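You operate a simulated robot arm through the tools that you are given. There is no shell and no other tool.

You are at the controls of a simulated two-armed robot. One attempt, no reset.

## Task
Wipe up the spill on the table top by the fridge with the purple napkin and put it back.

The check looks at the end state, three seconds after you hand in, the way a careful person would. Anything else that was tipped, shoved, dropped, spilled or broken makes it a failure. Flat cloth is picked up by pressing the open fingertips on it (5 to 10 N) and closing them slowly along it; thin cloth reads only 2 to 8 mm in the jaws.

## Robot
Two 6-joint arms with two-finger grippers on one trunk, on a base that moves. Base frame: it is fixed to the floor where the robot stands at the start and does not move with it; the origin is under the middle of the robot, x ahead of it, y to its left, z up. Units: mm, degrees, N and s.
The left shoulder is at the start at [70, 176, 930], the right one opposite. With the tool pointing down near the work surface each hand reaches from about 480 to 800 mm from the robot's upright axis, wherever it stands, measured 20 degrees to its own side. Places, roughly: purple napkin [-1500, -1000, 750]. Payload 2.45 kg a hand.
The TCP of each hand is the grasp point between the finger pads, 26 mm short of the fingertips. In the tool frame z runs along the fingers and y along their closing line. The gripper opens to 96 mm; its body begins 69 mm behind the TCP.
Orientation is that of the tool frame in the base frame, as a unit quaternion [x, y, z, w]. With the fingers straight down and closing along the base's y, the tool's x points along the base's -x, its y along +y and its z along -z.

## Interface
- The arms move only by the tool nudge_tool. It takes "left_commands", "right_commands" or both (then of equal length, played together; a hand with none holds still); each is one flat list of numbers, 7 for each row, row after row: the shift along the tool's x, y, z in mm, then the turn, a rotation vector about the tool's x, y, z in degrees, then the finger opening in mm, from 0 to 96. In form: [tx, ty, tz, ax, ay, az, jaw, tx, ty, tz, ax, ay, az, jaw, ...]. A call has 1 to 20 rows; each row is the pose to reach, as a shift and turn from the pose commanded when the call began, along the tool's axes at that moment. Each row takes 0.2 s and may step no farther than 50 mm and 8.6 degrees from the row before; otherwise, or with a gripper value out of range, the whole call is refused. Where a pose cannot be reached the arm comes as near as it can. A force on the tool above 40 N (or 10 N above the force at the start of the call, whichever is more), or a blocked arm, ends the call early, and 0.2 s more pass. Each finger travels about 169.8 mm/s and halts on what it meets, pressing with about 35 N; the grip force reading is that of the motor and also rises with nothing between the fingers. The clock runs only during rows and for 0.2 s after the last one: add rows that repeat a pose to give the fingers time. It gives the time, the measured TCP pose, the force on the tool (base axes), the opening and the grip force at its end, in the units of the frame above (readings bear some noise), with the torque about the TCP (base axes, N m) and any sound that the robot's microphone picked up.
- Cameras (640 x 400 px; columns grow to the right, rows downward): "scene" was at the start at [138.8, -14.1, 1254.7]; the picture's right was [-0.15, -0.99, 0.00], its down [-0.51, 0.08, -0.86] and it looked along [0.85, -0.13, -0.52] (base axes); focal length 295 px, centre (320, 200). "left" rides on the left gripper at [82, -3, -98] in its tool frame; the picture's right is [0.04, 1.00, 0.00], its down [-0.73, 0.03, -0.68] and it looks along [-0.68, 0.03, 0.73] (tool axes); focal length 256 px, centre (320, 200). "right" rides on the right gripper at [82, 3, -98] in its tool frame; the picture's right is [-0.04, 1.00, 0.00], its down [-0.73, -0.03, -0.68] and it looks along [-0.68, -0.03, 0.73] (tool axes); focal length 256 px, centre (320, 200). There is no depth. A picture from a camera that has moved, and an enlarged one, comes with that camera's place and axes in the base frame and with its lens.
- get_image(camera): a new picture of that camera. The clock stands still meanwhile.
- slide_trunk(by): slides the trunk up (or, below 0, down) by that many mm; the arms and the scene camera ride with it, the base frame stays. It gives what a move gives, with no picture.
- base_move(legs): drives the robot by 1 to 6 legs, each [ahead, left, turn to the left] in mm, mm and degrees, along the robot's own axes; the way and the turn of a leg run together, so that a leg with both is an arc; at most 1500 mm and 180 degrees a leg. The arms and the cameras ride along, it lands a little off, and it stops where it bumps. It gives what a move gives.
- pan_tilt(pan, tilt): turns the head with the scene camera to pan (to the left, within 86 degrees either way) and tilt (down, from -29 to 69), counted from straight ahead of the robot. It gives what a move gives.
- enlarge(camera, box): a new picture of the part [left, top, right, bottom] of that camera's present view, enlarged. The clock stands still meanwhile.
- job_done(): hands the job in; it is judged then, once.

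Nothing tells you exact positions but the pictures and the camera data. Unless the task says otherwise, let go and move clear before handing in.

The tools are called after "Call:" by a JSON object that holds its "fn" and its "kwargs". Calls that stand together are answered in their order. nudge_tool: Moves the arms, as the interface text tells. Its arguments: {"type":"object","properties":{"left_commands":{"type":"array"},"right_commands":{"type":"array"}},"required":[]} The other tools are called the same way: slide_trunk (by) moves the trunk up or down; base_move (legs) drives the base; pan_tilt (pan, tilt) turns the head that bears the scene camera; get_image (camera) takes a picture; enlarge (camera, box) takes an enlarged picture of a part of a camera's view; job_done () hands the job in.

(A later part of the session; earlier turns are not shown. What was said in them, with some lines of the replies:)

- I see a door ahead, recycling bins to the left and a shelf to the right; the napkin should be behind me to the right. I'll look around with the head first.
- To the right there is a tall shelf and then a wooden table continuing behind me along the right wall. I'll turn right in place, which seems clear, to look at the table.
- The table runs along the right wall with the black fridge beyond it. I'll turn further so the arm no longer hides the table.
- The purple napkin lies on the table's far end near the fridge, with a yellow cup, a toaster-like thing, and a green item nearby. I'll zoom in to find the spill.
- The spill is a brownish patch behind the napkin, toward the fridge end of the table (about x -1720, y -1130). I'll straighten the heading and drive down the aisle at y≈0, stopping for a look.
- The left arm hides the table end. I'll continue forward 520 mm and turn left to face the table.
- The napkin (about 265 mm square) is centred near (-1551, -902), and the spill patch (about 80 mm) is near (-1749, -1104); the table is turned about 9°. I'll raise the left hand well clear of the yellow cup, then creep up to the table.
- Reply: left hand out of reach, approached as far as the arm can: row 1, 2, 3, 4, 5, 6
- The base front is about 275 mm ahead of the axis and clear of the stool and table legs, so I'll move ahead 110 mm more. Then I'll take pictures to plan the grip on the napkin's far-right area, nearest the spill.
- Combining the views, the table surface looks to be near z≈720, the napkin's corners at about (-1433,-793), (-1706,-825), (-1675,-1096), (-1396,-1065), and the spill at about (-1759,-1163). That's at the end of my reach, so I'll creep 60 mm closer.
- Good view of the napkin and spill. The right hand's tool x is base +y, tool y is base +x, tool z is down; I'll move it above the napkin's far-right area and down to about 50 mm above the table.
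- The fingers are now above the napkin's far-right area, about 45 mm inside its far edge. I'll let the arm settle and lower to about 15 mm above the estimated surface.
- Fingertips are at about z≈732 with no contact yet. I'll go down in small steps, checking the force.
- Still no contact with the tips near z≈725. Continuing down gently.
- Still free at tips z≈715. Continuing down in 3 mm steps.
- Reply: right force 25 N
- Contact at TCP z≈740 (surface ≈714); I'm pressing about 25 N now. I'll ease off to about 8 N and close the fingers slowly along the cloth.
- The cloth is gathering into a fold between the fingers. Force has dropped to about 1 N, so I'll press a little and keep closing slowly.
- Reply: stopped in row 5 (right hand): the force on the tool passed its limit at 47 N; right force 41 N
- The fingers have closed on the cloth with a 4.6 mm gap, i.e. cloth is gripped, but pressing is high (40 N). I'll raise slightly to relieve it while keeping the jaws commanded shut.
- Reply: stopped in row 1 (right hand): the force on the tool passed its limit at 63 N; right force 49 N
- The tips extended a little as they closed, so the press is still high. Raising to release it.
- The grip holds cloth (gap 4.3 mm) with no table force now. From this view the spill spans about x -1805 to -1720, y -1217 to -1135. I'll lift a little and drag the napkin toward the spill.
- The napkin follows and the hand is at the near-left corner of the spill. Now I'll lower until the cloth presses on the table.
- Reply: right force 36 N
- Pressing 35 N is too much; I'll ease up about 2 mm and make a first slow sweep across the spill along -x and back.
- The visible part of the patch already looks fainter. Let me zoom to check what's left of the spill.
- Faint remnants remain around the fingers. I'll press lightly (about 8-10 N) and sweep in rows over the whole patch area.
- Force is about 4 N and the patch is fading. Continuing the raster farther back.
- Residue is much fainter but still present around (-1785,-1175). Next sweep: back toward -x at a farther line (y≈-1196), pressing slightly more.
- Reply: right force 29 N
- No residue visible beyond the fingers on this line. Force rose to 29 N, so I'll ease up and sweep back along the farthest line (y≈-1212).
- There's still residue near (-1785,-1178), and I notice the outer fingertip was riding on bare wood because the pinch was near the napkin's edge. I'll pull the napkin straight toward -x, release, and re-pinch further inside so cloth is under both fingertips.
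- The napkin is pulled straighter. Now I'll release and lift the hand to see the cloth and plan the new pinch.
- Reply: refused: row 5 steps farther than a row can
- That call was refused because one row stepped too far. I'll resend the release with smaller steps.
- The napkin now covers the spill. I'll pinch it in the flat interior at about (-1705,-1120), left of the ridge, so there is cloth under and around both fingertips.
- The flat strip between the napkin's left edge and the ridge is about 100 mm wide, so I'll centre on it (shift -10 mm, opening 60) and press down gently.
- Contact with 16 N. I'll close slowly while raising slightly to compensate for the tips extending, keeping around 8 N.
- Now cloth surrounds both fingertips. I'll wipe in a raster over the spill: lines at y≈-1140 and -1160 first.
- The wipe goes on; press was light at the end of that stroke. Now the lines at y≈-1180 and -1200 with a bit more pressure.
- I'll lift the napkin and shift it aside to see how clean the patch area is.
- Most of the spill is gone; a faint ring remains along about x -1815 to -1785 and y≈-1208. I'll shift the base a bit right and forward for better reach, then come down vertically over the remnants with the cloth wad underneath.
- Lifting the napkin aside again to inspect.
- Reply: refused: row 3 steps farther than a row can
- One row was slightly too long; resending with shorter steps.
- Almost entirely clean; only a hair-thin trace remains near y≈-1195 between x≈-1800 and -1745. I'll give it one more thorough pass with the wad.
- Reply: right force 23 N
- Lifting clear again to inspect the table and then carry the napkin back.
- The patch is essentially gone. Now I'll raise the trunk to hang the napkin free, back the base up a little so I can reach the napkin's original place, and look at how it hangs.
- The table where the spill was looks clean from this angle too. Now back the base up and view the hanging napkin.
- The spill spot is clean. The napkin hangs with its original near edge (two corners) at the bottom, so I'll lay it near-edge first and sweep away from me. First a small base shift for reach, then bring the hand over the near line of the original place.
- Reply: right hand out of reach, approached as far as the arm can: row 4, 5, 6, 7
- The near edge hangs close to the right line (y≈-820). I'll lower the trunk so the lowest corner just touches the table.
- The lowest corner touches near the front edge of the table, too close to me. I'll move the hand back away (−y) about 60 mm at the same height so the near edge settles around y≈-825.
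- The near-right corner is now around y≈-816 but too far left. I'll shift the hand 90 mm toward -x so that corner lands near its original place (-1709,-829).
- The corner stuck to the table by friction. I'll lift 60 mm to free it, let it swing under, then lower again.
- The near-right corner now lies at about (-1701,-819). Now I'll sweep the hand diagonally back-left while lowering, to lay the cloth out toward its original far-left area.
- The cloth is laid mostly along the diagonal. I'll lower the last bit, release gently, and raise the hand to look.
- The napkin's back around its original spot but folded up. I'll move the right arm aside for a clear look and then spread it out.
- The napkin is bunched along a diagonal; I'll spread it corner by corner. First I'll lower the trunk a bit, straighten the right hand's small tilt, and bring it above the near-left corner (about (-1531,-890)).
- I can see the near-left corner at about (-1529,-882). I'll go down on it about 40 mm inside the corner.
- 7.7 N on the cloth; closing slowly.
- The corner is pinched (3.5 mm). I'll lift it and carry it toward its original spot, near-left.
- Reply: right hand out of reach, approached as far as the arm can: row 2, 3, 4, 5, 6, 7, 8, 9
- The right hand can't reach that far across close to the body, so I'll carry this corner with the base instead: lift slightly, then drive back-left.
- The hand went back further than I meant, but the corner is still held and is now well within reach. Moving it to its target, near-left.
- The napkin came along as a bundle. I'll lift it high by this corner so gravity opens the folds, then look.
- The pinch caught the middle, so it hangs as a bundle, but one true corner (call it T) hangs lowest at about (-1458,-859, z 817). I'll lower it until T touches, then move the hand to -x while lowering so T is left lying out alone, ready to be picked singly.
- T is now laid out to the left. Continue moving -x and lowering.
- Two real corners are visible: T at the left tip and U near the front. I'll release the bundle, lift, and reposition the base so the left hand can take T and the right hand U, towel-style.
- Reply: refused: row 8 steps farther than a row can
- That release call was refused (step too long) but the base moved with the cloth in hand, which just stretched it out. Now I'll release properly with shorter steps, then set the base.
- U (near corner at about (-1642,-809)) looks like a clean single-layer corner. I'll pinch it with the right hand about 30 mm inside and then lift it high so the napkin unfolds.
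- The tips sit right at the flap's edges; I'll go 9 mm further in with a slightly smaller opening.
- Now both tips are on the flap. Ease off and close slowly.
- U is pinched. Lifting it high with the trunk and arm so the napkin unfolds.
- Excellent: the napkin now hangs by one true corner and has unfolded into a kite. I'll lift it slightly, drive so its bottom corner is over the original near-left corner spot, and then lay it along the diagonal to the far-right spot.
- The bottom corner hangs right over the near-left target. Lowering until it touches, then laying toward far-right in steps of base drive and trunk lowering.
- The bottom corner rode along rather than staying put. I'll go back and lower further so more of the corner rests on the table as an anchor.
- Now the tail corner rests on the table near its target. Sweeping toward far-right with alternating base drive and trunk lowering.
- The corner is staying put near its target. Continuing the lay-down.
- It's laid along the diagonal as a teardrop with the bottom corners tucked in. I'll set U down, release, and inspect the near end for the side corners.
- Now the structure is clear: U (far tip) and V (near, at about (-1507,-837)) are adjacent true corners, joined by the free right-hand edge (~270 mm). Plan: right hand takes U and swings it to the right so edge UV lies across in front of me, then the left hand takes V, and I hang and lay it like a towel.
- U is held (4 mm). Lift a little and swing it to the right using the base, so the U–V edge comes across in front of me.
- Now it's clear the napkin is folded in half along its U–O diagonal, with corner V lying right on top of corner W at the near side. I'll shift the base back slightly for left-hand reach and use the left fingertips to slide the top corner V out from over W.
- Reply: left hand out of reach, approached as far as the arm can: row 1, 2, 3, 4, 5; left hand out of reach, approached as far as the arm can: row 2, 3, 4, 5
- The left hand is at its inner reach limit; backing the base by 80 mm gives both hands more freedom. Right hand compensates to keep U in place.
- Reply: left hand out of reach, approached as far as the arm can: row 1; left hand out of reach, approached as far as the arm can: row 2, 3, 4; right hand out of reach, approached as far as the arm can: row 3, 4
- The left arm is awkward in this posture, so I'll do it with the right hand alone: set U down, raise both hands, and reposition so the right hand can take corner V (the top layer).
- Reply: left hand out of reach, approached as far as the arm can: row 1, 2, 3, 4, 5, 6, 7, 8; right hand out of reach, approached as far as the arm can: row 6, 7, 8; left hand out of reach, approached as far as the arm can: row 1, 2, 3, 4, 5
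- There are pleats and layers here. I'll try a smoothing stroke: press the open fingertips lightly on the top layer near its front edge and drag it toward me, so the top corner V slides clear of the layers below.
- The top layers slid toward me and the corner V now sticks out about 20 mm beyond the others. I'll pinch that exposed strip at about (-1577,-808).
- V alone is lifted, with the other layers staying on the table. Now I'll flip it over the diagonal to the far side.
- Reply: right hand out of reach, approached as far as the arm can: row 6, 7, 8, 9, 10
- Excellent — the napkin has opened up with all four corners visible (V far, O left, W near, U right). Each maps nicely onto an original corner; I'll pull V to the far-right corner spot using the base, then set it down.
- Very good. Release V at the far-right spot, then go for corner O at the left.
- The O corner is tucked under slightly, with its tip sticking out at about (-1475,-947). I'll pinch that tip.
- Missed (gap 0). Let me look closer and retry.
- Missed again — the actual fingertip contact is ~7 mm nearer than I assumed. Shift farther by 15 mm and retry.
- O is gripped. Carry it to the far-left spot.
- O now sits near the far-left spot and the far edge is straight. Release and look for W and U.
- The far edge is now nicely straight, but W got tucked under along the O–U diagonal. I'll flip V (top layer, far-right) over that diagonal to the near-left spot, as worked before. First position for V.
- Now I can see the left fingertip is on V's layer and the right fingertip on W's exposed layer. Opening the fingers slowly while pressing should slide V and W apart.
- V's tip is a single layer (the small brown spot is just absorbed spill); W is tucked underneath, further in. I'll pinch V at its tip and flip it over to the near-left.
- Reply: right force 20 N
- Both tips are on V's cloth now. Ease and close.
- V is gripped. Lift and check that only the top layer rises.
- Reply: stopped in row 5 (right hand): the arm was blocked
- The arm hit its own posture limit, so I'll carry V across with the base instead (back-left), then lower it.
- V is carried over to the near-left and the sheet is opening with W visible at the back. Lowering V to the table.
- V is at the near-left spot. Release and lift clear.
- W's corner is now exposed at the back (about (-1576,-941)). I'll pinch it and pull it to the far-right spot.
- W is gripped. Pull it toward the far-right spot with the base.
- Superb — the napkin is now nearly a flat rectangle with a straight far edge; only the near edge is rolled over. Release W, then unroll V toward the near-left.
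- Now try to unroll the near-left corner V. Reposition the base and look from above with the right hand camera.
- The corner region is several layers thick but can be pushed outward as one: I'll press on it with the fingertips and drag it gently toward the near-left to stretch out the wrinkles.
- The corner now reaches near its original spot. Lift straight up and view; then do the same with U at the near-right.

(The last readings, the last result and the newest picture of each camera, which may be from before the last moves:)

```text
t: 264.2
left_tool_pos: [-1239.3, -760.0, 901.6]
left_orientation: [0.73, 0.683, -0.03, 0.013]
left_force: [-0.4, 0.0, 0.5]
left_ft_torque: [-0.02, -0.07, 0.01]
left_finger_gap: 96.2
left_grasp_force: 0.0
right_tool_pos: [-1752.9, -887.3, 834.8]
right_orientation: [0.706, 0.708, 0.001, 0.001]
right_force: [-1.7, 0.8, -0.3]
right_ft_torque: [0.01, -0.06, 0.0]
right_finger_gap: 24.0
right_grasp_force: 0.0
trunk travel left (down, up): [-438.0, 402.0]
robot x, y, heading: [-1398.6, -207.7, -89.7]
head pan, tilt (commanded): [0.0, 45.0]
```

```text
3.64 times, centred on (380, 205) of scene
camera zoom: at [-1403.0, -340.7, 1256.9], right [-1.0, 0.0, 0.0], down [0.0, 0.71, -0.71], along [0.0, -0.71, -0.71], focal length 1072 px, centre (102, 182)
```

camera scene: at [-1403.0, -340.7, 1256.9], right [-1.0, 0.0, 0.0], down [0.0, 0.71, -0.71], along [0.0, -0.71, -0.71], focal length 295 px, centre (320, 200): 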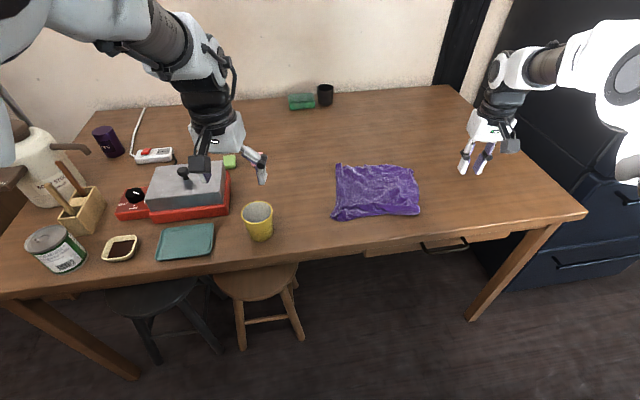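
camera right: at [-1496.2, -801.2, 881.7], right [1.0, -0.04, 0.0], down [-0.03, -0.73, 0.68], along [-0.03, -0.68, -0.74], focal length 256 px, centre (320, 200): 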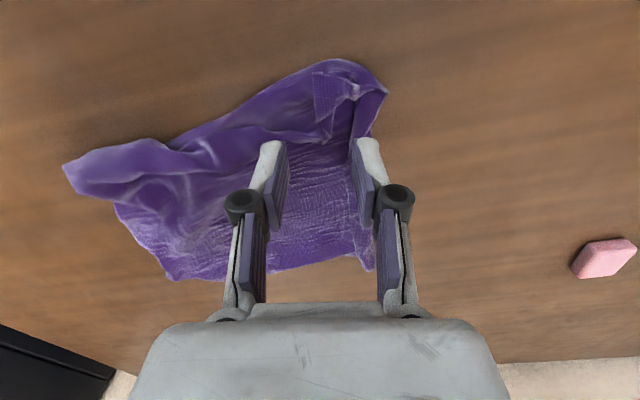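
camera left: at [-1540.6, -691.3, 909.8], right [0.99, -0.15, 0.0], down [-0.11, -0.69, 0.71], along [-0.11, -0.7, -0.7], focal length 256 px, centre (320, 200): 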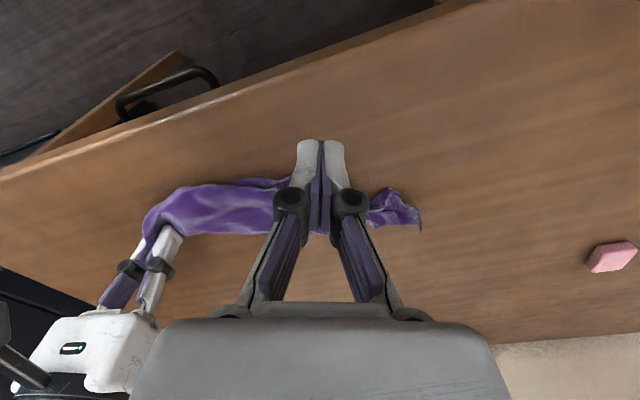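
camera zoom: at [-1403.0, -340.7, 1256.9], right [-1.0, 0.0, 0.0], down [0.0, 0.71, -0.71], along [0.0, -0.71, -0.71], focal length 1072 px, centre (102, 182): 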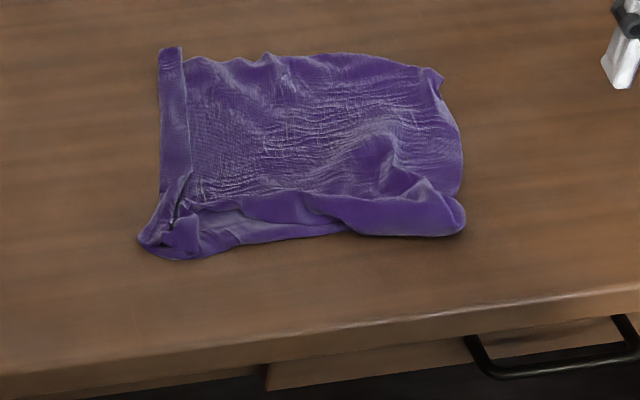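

The napkin now lies as a rough rectangle centred around (-1550,-930), close to its original centre (-1553,-949). I'll also stretch the far corners outward the same way, starting with W at far-right.

Call:
{"fn": "base_move", "kwargs": {"legs": [[130, -80, 0]]}}

Call:
{"fn": "nudge_tool", "kwargs": {"right_commands": [0, 45, 0, 0, 0, 0, 30, 2, 90, 0, 0, 0, 0, 30, 4, 135, 0, 0, 0, 0, 30, 6, 180, 10, 0, 0, 0, 30, 6, 185, 40, 0, 0, 0, 30, 6, 185, 60, 0, 0, 0, 30, 6, 185, 60, 0, 0, 0, 30]}}

Call:
{"fn": "get_image", "kwargs": {"camera": "right"}}

Call:
{"fn": "get_image", "kwargs": {"camera": "scene"}}

```text
t: 265.6
left_tool_pos: [-1319.4, -893.3, 899.7]
left_orientation: [0.731, 0.682, -0.029, 0.011]
left_force: [0.6, 0.2, 0.6]
left_ft_torque: [0.02, -0.05, -0.01]
left_finger_gap: 96.1
left_grasp_force: 0.2
right_tool_pos: [-1833.0, -1018.9, 834.5]
right_orientation: [0.706, 0.708, 0.001, 0.0]
right_force: [-0.3, -0.3, -0.9]
right_ft_torque: [0.04, 0.01, -0.02]
right_finger_gap: 23.8
right_grasp_force: 0.0
trunk travel left (down, up): [-438.0, 402.0]
robot x, y, heading: [-1482.5, -341.2, -89.8]
head pan, tilt (commanded): [0.0, 45.0]
```

```text
t: 267.2
left_tool_pos: [-1318.7, -891.8, 901.3]
left_orientation: [0.731, 0.682, -0.031, 0.01]
left_force: [0.0, -0.2, 0.9]
left_ft_torque: [-0.01, -0.01, -0.01]
left_finger_gap: 95.9
left_grasp_force: 0.1
right_tool_pos: [-1647.9, -1012.5, 776.7]
right_orientation: [0.707, 0.708, 0.002, 0.0]
right_force: [0.1, 0.1, 0.1]
right_ft_torque: [0.03, -0.02, 0.02]
right_finger_gap: 30.0
right_grasp_force: 0.0
trunk travel left (down, up): [-438.0, 402.0]
robot x, y, heading: [-1480.0, -338.8, -90.0]
head pan, tilt (commanded): [0.0, 45.0]
```

```text
taken
camera right: at [-1645.6, -929.0, 875.4], right [1.0, -0.04, 0.0], down [-0.03, -0.73, 0.68], along [-0.02, -0.68, -0.73], focal length 256 px, centre (320, 200)
```

right: 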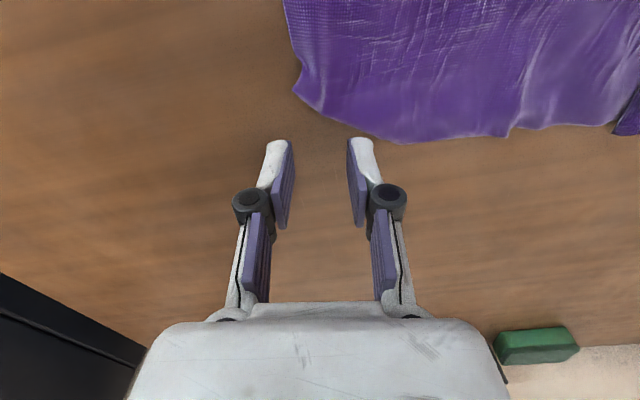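

```text
taken
camera scene: at [-1482.3, -471.6, 1256.9], right [-1.0, 0.0, 0.0], down [0.0, 0.71, -0.71], along [0.0, -0.71, -0.71], focal length 295 px, centre (320, 200)
```

scene: 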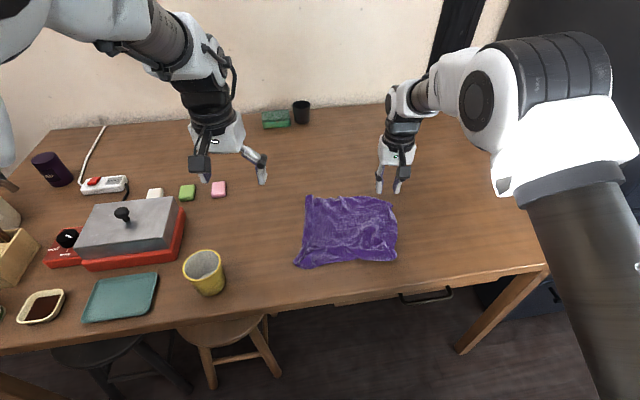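

Call:
{"fn": "nudge_tool", "kwargs": {"right_commands": [12, 5, 5, 0, 0, 0, 24, 22, 10, 15, 0, 0, 0, 24, 22, 10, 25, 0, 0, 0, 24, 22, 10, 29, 0, 0, 0, 24, 22, 10, 31, 0, 0, 0, 24]}}

```text
t: 268.4
left_tool_pos: [-1318.2, -890.5, 902.3]
left_orientation: [0.731, 0.682, -0.031, 0.011]
left_force: [0.0, -0.3, 0.4]
left_ft_torque: [-0.04, -0.01, -0.02]
left_finger_gap: 96.0
left_grasp_force: 0.1
right_tool_pos: [-1638.8, -990.2, 747.1]
right_orientation: [0.707, 0.707, -0.001, 0.002]
right_force: [-0.2, -3.7, 18.2]
right_ft_torque: [-0.02, 0.06, -0.02]
right_finger_gap: 25.5
right_grasp_force: 0.6
trunk travel left (down, up): [-438.0, 402.0]
robot x, y, heading: [-1481.6, -337.5, -90.0]
head pan, tilt (commanded): [0.0, 45.0]
```

Call:
{"fn": "nudge_tool", "kwargs": {"right_commands": [-6, -2, -0.5, 0, 0, 0, 24, -14, -5, -0.7, 0, 0, 0, 24, -24, -8, -0.7, 0, 0, 0, 24, -34, -12, -0.7, 0, 0, 0, 24, -44, -16, -0.7, 0, 0, 0, 24, -54, -20, -0.7, 0, 0, 0, 24]}}

Call:
{"fn": "enlarge", "kwargs": {"camera": "scene", "box": [270, 170, 430, 280]}}

Call:
{"fn": "get_image", "kwargs": {"camera": "right"}}

```text
t: 269.8
left_tool_pos: [-1319.1, -890.7, 901.0]
left_orientation: [0.73, 0.682, -0.032, 0.011]
left_force: [0.7, 0.3, 0.1]
left_ft_torque: [0.01, 0.0, 0.02]
left_finger_gap: 95.9
left_grasp_force: 0.1
right_tool_pos: [-1660.0, -1043.2, 746.5]
right_orientation: [0.707, 0.708, -0.001, 0.0]
right_force: [1.2, 1.7, 16.0]
right_ft_torque: [0.08, -0.05, 0.0]
right_finger_gap: 23.6
right_grasp_force: 0.1
trunk travel left (down, up): [-438.0, 402.0]
robot x, y, heading: [-1482.9, -340.4, -89.9]
head pan, tilt (commanded): [0.0, 45.0]
```

```text
3.64 times, centred on (350, 225) of scene
camera zoom: at [-1481.5, -469.3, 1257.3], right [-1.0, 0.0, 0.0], down [0.0, 0.71, -0.71], along [0.0, -0.71, -0.71], focal length 1072 px, centre (211, 109)
```

zoom: 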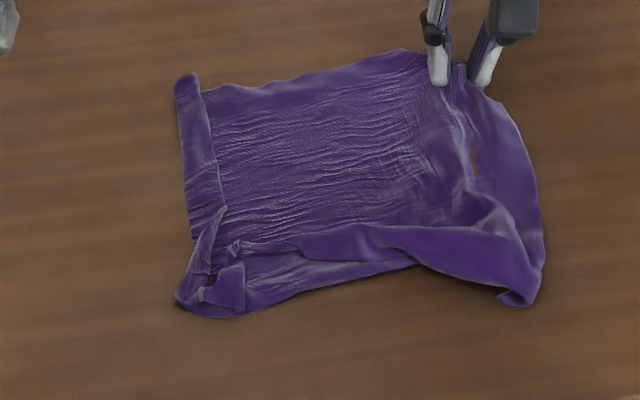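

```text
taken
camera right: at [-1657.3, -959.6, 845.3], right [1.0, -0.04, 0.0], down [-0.03, -0.73, 0.68], along [-0.03, -0.68, -0.73], focal length 256 px, centre (320, 200)
```

right: 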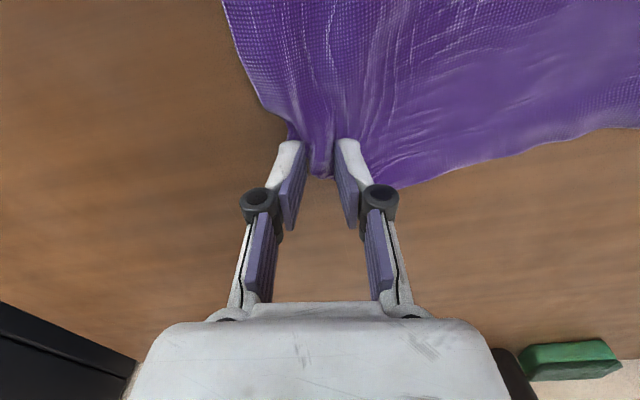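

That stretched it nicely. A little further, then lift straight up.

Call:
{"fn": "nudge_tool", "kwargs": {"right_commands": [-8, -2, 0, 0, 0, 0, 24, -16, -4, 0, 0, 0, 0, 24, -25, -6, 0, 0, 0, 0, 24, -25, -6, -3, 0, 0, 0, 24, -25, -6, -20, 0, 0, 0, 24, -25, -6, -60, 0, 0, 0, 24, -25, -6, -90, 0, 0, 0, 24, -25, -6, -90, 0, 0, 0, 24]}}

Call:
{"fn": "enlarge", "kwargs": {"camera": "scene", "box": [270, 170, 430, 280]}}

```text
t: 271.6
left_tool_pos: [-1319.2, -892.7, 900.7]
left_orientation: [0.731, 0.681, -0.03, 0.011]
left_force: [-0.9, 0.2, 1.0]
left_ft_torque: [0.04, 0.01, 0.03]
left_finger_gap: 95.9
left_grasp_force: 0.1
right_tool_pos: [-1666.9, -1065.7, 836.4]
right_orientation: [0.707, 0.708, 0.001, 0.0]
right_force: [-0.3, 0.1, -0.9]
right_ft_torque: [0.03, -0.02, 0.02]
right_finger_gap: 23.7
right_grasp_force: 0.1
trunk travel left (down, up): [-438.0, 402.0]
robot x, y, heading: [-1479.1, -338.6, -89.9]
head pan, tilt (commanded): [0.0, 45.0]
```

```text
3.64 times, centred on (350, 225) of scene
camera zoom: at [-1482.1, -472.0, 1256.9], right [-1.0, 0.0, 0.0], down [0.0, 0.71, -0.71], along [0.0, -0.71, -0.71], focal length 1072 px, centre (211, 109)
```

zoom: 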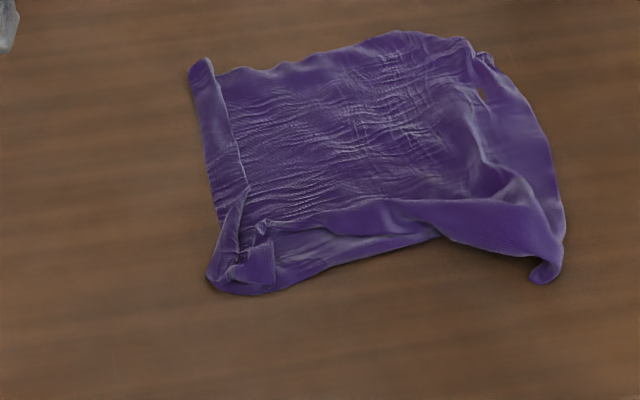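

It's well spread now. Finally, one more gentle stretch of the V corner toward near-left to centre it over its original place.

Call:
{"fn": "base_move", "kwargs": {"legs": [[-91, 106, 0]]}}

Call:
{"fn": "nudge_tool", "kwargs": {"right_commands": [25, 15, 0, 0, 0, 0, 24, 50, 30, 10, 0, 0, 0, 24, 75, 45, 30, 0, 0, 0, 24, 99, 61, 50, 0, 0, 0, 24, 99, 61, 75, 0, 0, 0, 24, 99, 61, 80, 0, 0, 0, 24, 99, 61, 80, 0, 0, 0, 24]}}

Call:
{"fn": "enlarge", "kwargs": {"camera": "right", "box": [180, 30, 460, 200]}}

```text
t: 272.9
left_tool_pos: [-1214.5, -802.5, 900.3]
left_orientation: [0.733, 0.68, -0.031, 0.011]
left_force: [-0.4, 0.4, 0.4]
left_ft_torque: [-0.04, 0.03, 0.01]
left_finger_gap: 95.9
left_grasp_force: 0.0
right_tool_pos: [-1563.6, -975.7, 836.0]
right_orientation: [0.709, 0.705, 0.0, -0.001]
right_force: [0.6, -0.6, 0.2]
right_ft_torque: [-0.01, 0.03, 0.0]
right_finger_gap: 24.0
right_grasp_force: 0.0
trunk travel left (down, up): [-438.0, 402.0]
robot x, y, heading: [-1375.1, -251.1, -90.2]
head pan, tilt (commanded): [0.0, 45.0]
```

```text
t: 274.5
left_tool_pos: [-1214.6, -804.3, 900.2]
left_orientation: [0.733, 0.68, -0.031, 0.011]
left_force: [0.0, -0.8, 0.9]
left_ft_torque: [-0.01, 0.0, 0.02]
left_finger_gap: 96.0
left_grasp_force: 0.1
right_tool_pos: [-1503.0, -876.9, 756.2]
right_orientation: [0.708, 0.706, 0.001, 0.0]
right_force: [-0.9, -0.8, 0.2]
right_ft_torque: [-0.05, -0.02, 0.01]
right_finger_gap: 24.4
right_grasp_force: 0.0
trunk travel left (down, up): [-438.0, 402.0]
robot x, y, heading: [-1374.7, -252.8, -90.0]
head pan, tilt (commanded): [0.0, 45.0]
```

```text
2.29 times, centred on (320, 115) of right
camera zoom: at [-1500.4, -793.8, 854.7], right [1.0, -0.04, 0.0], down [-0.03, -0.73, 0.68], along [-0.03, -0.68, -0.73], focal length 585 px, centre (320, 394)
```

zoom: 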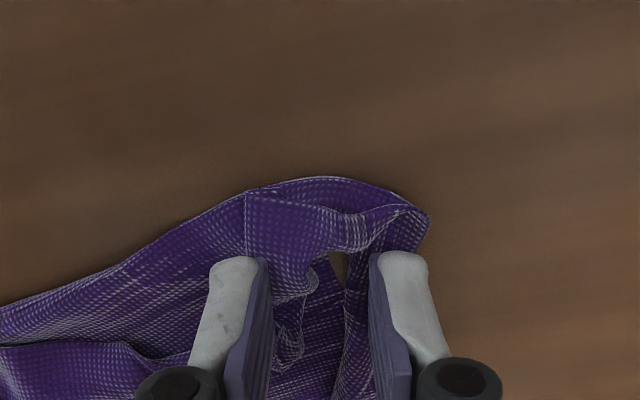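

Call:
{"fn": "nudge_tool", "kwargs": {"right_commands": [0, 0, 4, 0, 0, 0, 24, 0, 0, 7, 0, 0, 0, 24, 0, 0, 9, 0, 0, 0, 24, 0, 0, 9.5, 0, 0, 0, 24]}}

```text
t: 275.5
left_tool_pos: [-1214.5, -802.4, 900.9]
left_orientation: [0.733, 0.68, -0.03, 0.011]
left_force: [-0.2, -0.5, -0.2]
left_ft_torque: [-0.01, -0.05, 0.04]
left_finger_gap: 95.8
left_grasp_force: 0.1
right_tool_pos: [-1503.6, -875.7, 748.8]
right_orientation: [0.708, 0.706, 0.001, 0.001]
right_force: [-1.2, 1.2, 6.4]
right_ft_torque: [0.01, 0.08, -0.02]
right_finger_gap: 24.7
right_grasp_force: 0.6
trunk travel left (down, up): [-438.0, 402.0]
robot x, y, heading: [-1375.2, -249.9, -90.3]
head pan, tilt (commanded): [0.0, 45.0]
```

Call:
{"fn": "nudge_tool", "kwargs": {"right_commands": [0, 0, 0.7, 0, 0, 0, 24, 0, 0, 0.7, 0, 0, 0, 24]}}

Call:
{"fn": "base_move", "kwargs": {"legs": [[-35, 32, 0]]}}

Call:
{"fn": "nudge_tool", "kwargs": {"right_commands": [0, 0, -4, 0, 0, 0, 24, 0, 0, -20, 0, 0, 0, 24, 0, 0, -60, 0, 0, 0, 24, -10, -15, -95, 0, 0, 0, 24, -25, -50, -100, 0, 0, 0, 24, -40, -90, -100, 0, 0, 0, 24, -55, -130, -100, 0, 0, 0, 24, -55, -170, -100, 0, 0, 0, 24, -55, -210, -100, 0, 0, 0, 24, -55, -250, -100, 0, 0, 0, 24]}}

Call:
{"fn": "get_image", "kwargs": {"camera": "scene"}}

Call:
{"fn": "enlarge", "kwargs": {"camera": "scene", "box": [320, 140, 480, 250]}}

```text
t: 276.1
left_tool_pos: [-1214.2, -802.8, 900.7]
left_orientation: [0.732, 0.681, -0.03, 0.011]
left_force: [0.0, -0.7, -0.2]
left_ft_torque: [0.01, 0.01, -0.03]
left_finger_gap: 96.0
left_grasp_force: 0.0
right_tool_pos: [-1502.1, -876.4, 746.3]
right_orientation: [0.708, 0.706, 0.0, 0.001]
right_force: [-1.5, 0.2, 7.0]
right_ft_torque: [-0.03, -0.05, 0.0]
right_finger_gap: 23.9
right_grasp_force: 0.2
trunk travel left (down, up): [-438.0, 402.0]
robot x, y, heading: [-1373.7, -249.2, -90.2]
head pan, tilt (commanded): [0.0, 45.0]
```

```text
t: 277.0
left_tool_pos: [-1183.4, -767.5, 900.8]
left_orientation: [0.732, 0.68, -0.031, 0.011]
left_force: [0.4, 0.1, 0.0]
left_ft_torque: [0.01, 0.02, 0.01]
left_finger_gap: 96.0
left_grasp_force: 0.1
right_tool_pos: [-1471.4, -840.3, 748.3]
right_orientation: [0.708, 0.706, 0.0, 0.0]
right_force: [0.3, 0.0, 7.6]
right_ft_torque: [-0.02, 0.01, 0.03]
right_finger_gap: 24.4
right_grasp_force: 0.1
trunk travel left (down, up): [-438.0, 402.0]
robot x, y, heading: [-1346.8, -211.1, -90.2]
head pan, tilt (commanded): [0.0, 45.0]
```

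```text
t: 279.2
left_tool_pos: [-1185.1, -768.3, 900.9]
left_orientation: [0.733, 0.68, -0.029, 0.011]
left_force: [-0.3, 1.0, 0.6]
left_ft_torque: [0.0, -0.01, 0.04]
left_finger_gap: 95.8
left_grasp_force: 0.0
right_tool_pos: [-1724.8, -897.1, 848.1]
right_orientation: [0.708, 0.706, 0.002, 0.001]
right_force: [-0.8, 0.7, 0.5]
right_ft_torque: [0.0, -0.04, -0.04]
right_finger_gap: 24.2
right_grasp_force: 0.2
trunk travel left (down, up): [-438.0, 402.0]
robot x, y, heading: [-1342.1, -213.1, -90.0]
head pan, tilt (commanded): [0.0, 45.0]
```

```text
taken
camera scene: at [-1346.0, -347.5, 1256.9], right [-1.0, 0.0, 0.0], down [0.0, 0.71, -0.71], along [0.0, -0.71, -0.71], focal length 295 px, centre (320, 200)
```

scene: 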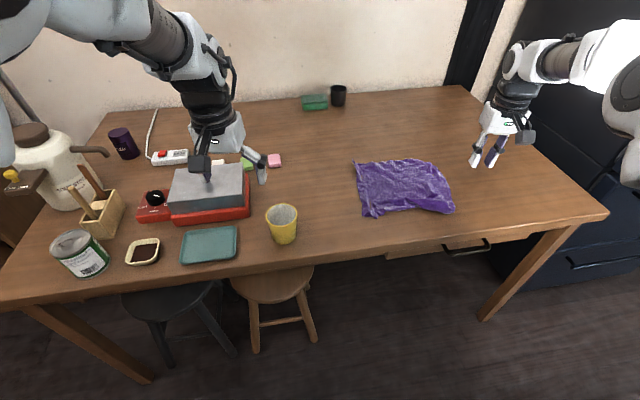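

```text
3.64 times, centred on (400, 195) of scene
camera zoom: at [-1346.0, -347.5, 1256.9], right [-1.0, 0.0, 0.0], down [0.0, 0.71, -0.71], along [0.0, -0.71, -0.71], focal length 1072 px, centre (29, 218)
```

zoom: 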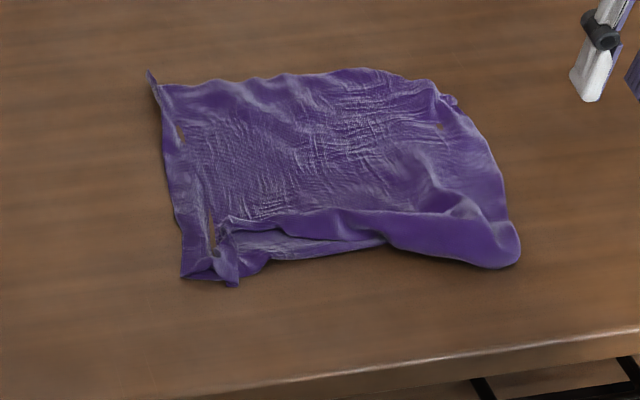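

The napkin lies spread at its original place: corners about (-1446,-1057), (-1688,-1028), (-1679,-849), (-1451,-833), so its centre is within ~15 mm of the original. Now I'll double-check the spill area and the other objects.

Call:
{"fn": "enlarge", "kwargs": {"camera": "scene", "box": [400, 105, 500, 170]}}

Call:
{"fn": "nudge_tool", "kwargs": {"right_commands": [-30, -10, -10, 0, 0, 0, 60, -60, -20, -20, 0, 0, 0, 60, -90, -25, -30, 0, 0, 0, 60, -90, -25, -30, 0, 0, 0, 60]}}

Call:
{"fn": "get_image", "kwargs": {"camera": "right"}}

```text
6.15 times, centred on (450, 138) of scene
camera zoom: at [-1346.0, -347.5, 1256.9], right [-1.0, 0.0, 0.0], down [0.0, 0.71, -0.71], along [0.0, -0.71, -0.71], focal length 1815 px, centre (-480, 585)
```

zoom: 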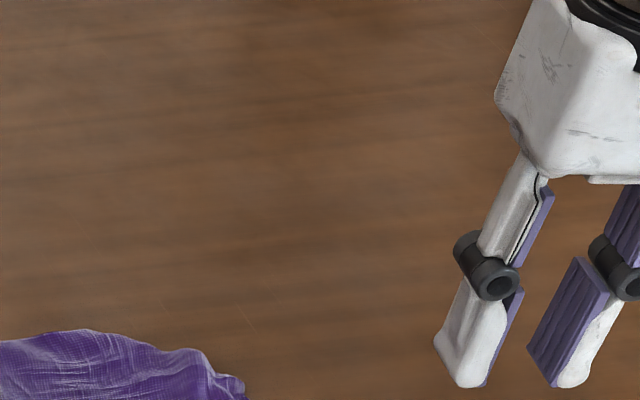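

```text
t: 280.2
left_tool_pos: [-1184.7, -768.4, 900.3]
left_orientation: [0.733, 0.68, -0.029, 0.011]
left_force: [-0.7, -0.2, 0.1]
left_ft_torque: [0.0, 0.01, -0.01]
left_finger_gap: 96.0
left_grasp_force: 0.1
right_tool_pos: [-1739.8, -948.0, 867.8]
right_orientation: [0.708, 0.706, 0.002, -0.001]
right_force: [0.7, -0.2, -0.6]
right_ft_torque: [-0.01, -0.02, 0.03]
right_finger_gap: 60.2
right_grasp_force: 0.0
right hand out of reach, approached as far as the arm can: row 2, 3, 4
trunk travel left (down, up): [-438.0, 402.0]
robot x, y, heading: [-1343.6, -215.6, -90.3]
head pan, tilt (commanded): [0.0, 45.0]
```

```text
taken
camera right: at [-1737.7, -865.1, 965.6], right [1.0, -0.04, 0.0], down [-0.03, -0.74, 0.68], along [-0.03, -0.68, -0.74], focal length 256 px, centre (320, 200)
```

right: 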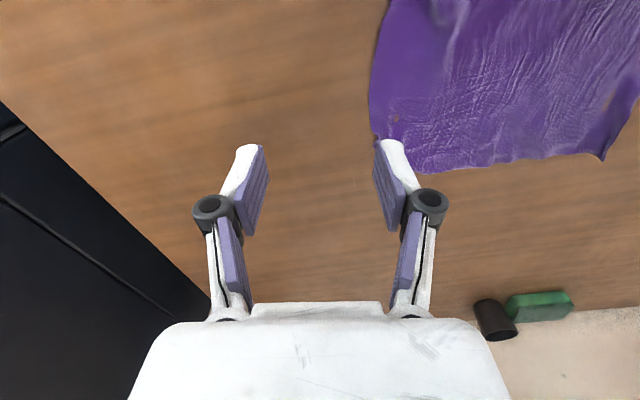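

Call:
{"fn": "enlarge", "kwargs": {"camera": "right", "box": [240, 180, 390, 300]}}

Call:
{"fn": "enlarge", "kwargs": {"camera": "right", "box": [270, 210, 340, 265]}}

```text
3.33 times, centred on (315, 240) of right
camera zoom: at [-1737.7, -865.1, 965.6], right [1.0, -0.04, 0.0], down [-0.03, -0.74, 0.68], along [-0.03, -0.68, -0.74], focal length 853 px, centre (337, 67)
```

zoom: 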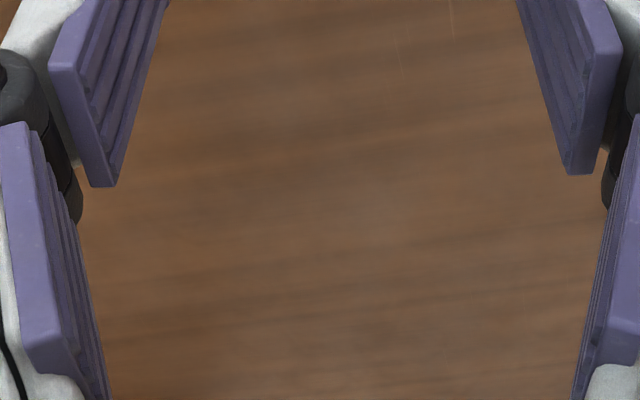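

```text
7.27 times, centred on (305, 238) of right
camera zoom: at [-1737.7, -865.1, 965.6], right [1.0, -0.04, 0.0], down [-0.03, -0.74, 0.68], along [-0.03, -0.68, -0.74], focal length 1862 px, centre (429, -73)
```

zoom: 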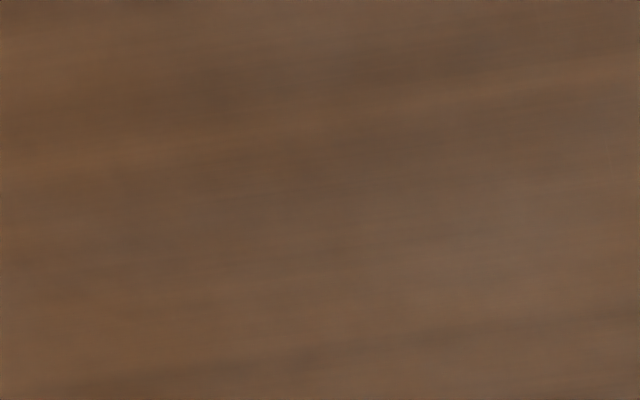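

The spot is clean. Now back the robot away with both hands clear of the table and take a last look at everything.

Call:
{"fn": "base_move", "kwargs": {"legs": [[-250, 0, 0]]}}

Call:
{"fn": "get_image", "kwargs": {"camera": "scene"}}

Call:
{"fn": "enlarge", "kwargs": {"camera": "scene", "box": [60, 90, 380, 240]}}

Call:
{"fn": "enlarge", "kwargs": {"camera": "scene", "box": [300, 60, 560, 220]}}

```text
t: 282.0
left_tool_pos: [-1185.2, -519.1, 901.8]
left_orientation: [0.734, 0.679, -0.031, 0.011]
left_force: [-0.1, -0.5, -0.2]
left_ft_torque: [0.01, -0.01, 0.02]
left_finger_gap: 95.8
left_grasp_force: 0.1
right_tool_pos: [-1741.4, -695.4, 869.3]
right_orientation: [0.71, 0.704, 0.001, 0.0]
right_force: [-0.5, 0.3, 0.2]
right_ft_torque: [0.01, -0.02, 0.0]
right_finger_gap: 60.0
right_grasp_force: 0.0
trunk travel left (down, up): [-438.0, 402.0]
robot x, y, heading: [-1342.8, 34.9, -90.5]
head pan, tilt (commanded): [0.0, 45.0]
```

```text
taken
camera scene: at [-1344.1, -96.7, 1257.0], right [-1.0, 0.01, 0.0], down [0.0, 0.71, -0.71], along [0.0, -0.71, -0.71], focal length 295 px, centre (320, 200)
```

scene: 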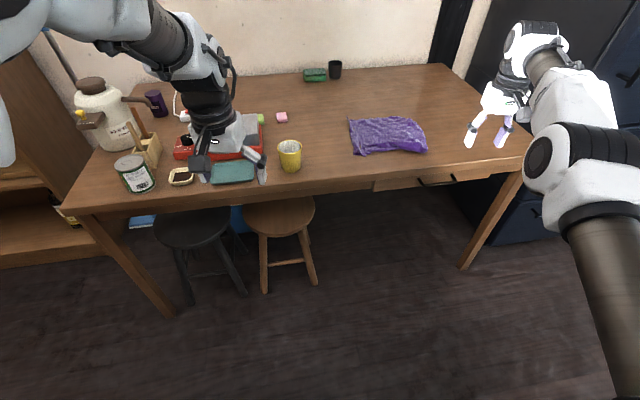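

```text
2.00 times, centred on (220, 165) of scene
camera zoom: at [-1344.1, -96.7, 1257.0], right [-1.0, 0.01, 0.0], down [0.0, 0.71, -0.71], along [0.0, -0.71, -0.71], focal length 590 px, centre (520, 270)
```

zoom: 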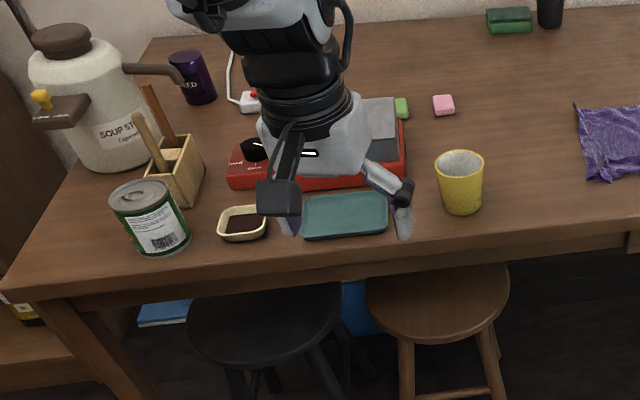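

```text
2.46 times, centred on (430, 140) of scene
camera zoom: at [-1344.1, -96.7, 1257.0], right [-1.0, 0.01, 0.0], down [0.0, 0.71, -0.71], along [0.0, -0.71, -0.71], focal length 726 px, centre (49, 348)
```

zoom: 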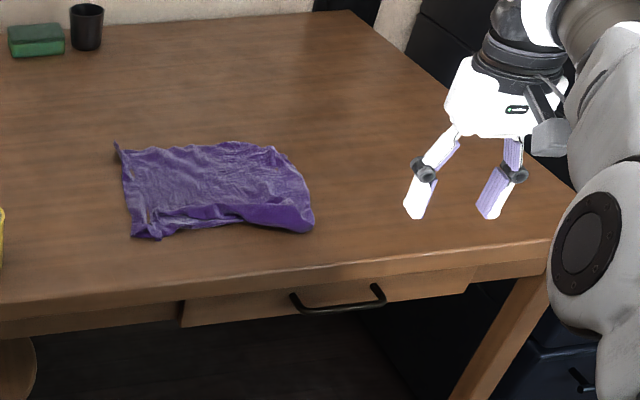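

The spill spot is clean, and the napkin lies spread at its original place; its near edge is still folded over and it has some wrinkles. The cup, griddle, tray, sponges and jars are where they were. Both hands are empty and clear of everything, so I'm handing in.

Call:
{"fn": "job_done", "kwargs": {}}

```text
The job is handed in.
```

I wiped up the spill on the table by the fridge with the purple napkin, put the napkin back, and handed the job in.

- **Spill:** the patch took several passes, and in the last close-up views I could see no trace of it.
- **Napkin:** by my camera estimate its centre is about 15 mm from where it started. It isn't as flat as before: the near edge is folded over, there are wrinkles, and there are small brown spots that I took to be absorbed spill. It covers roughly 235 × 200 mm, compared with about 275 mm square at the start.
- **Other things on the table:** nothing was tipped or moved that I could see in the final pictures. The cup, griddle, tray, sponges and jars are where they were.

Both hands are empty, and the robot has backed away from the table.
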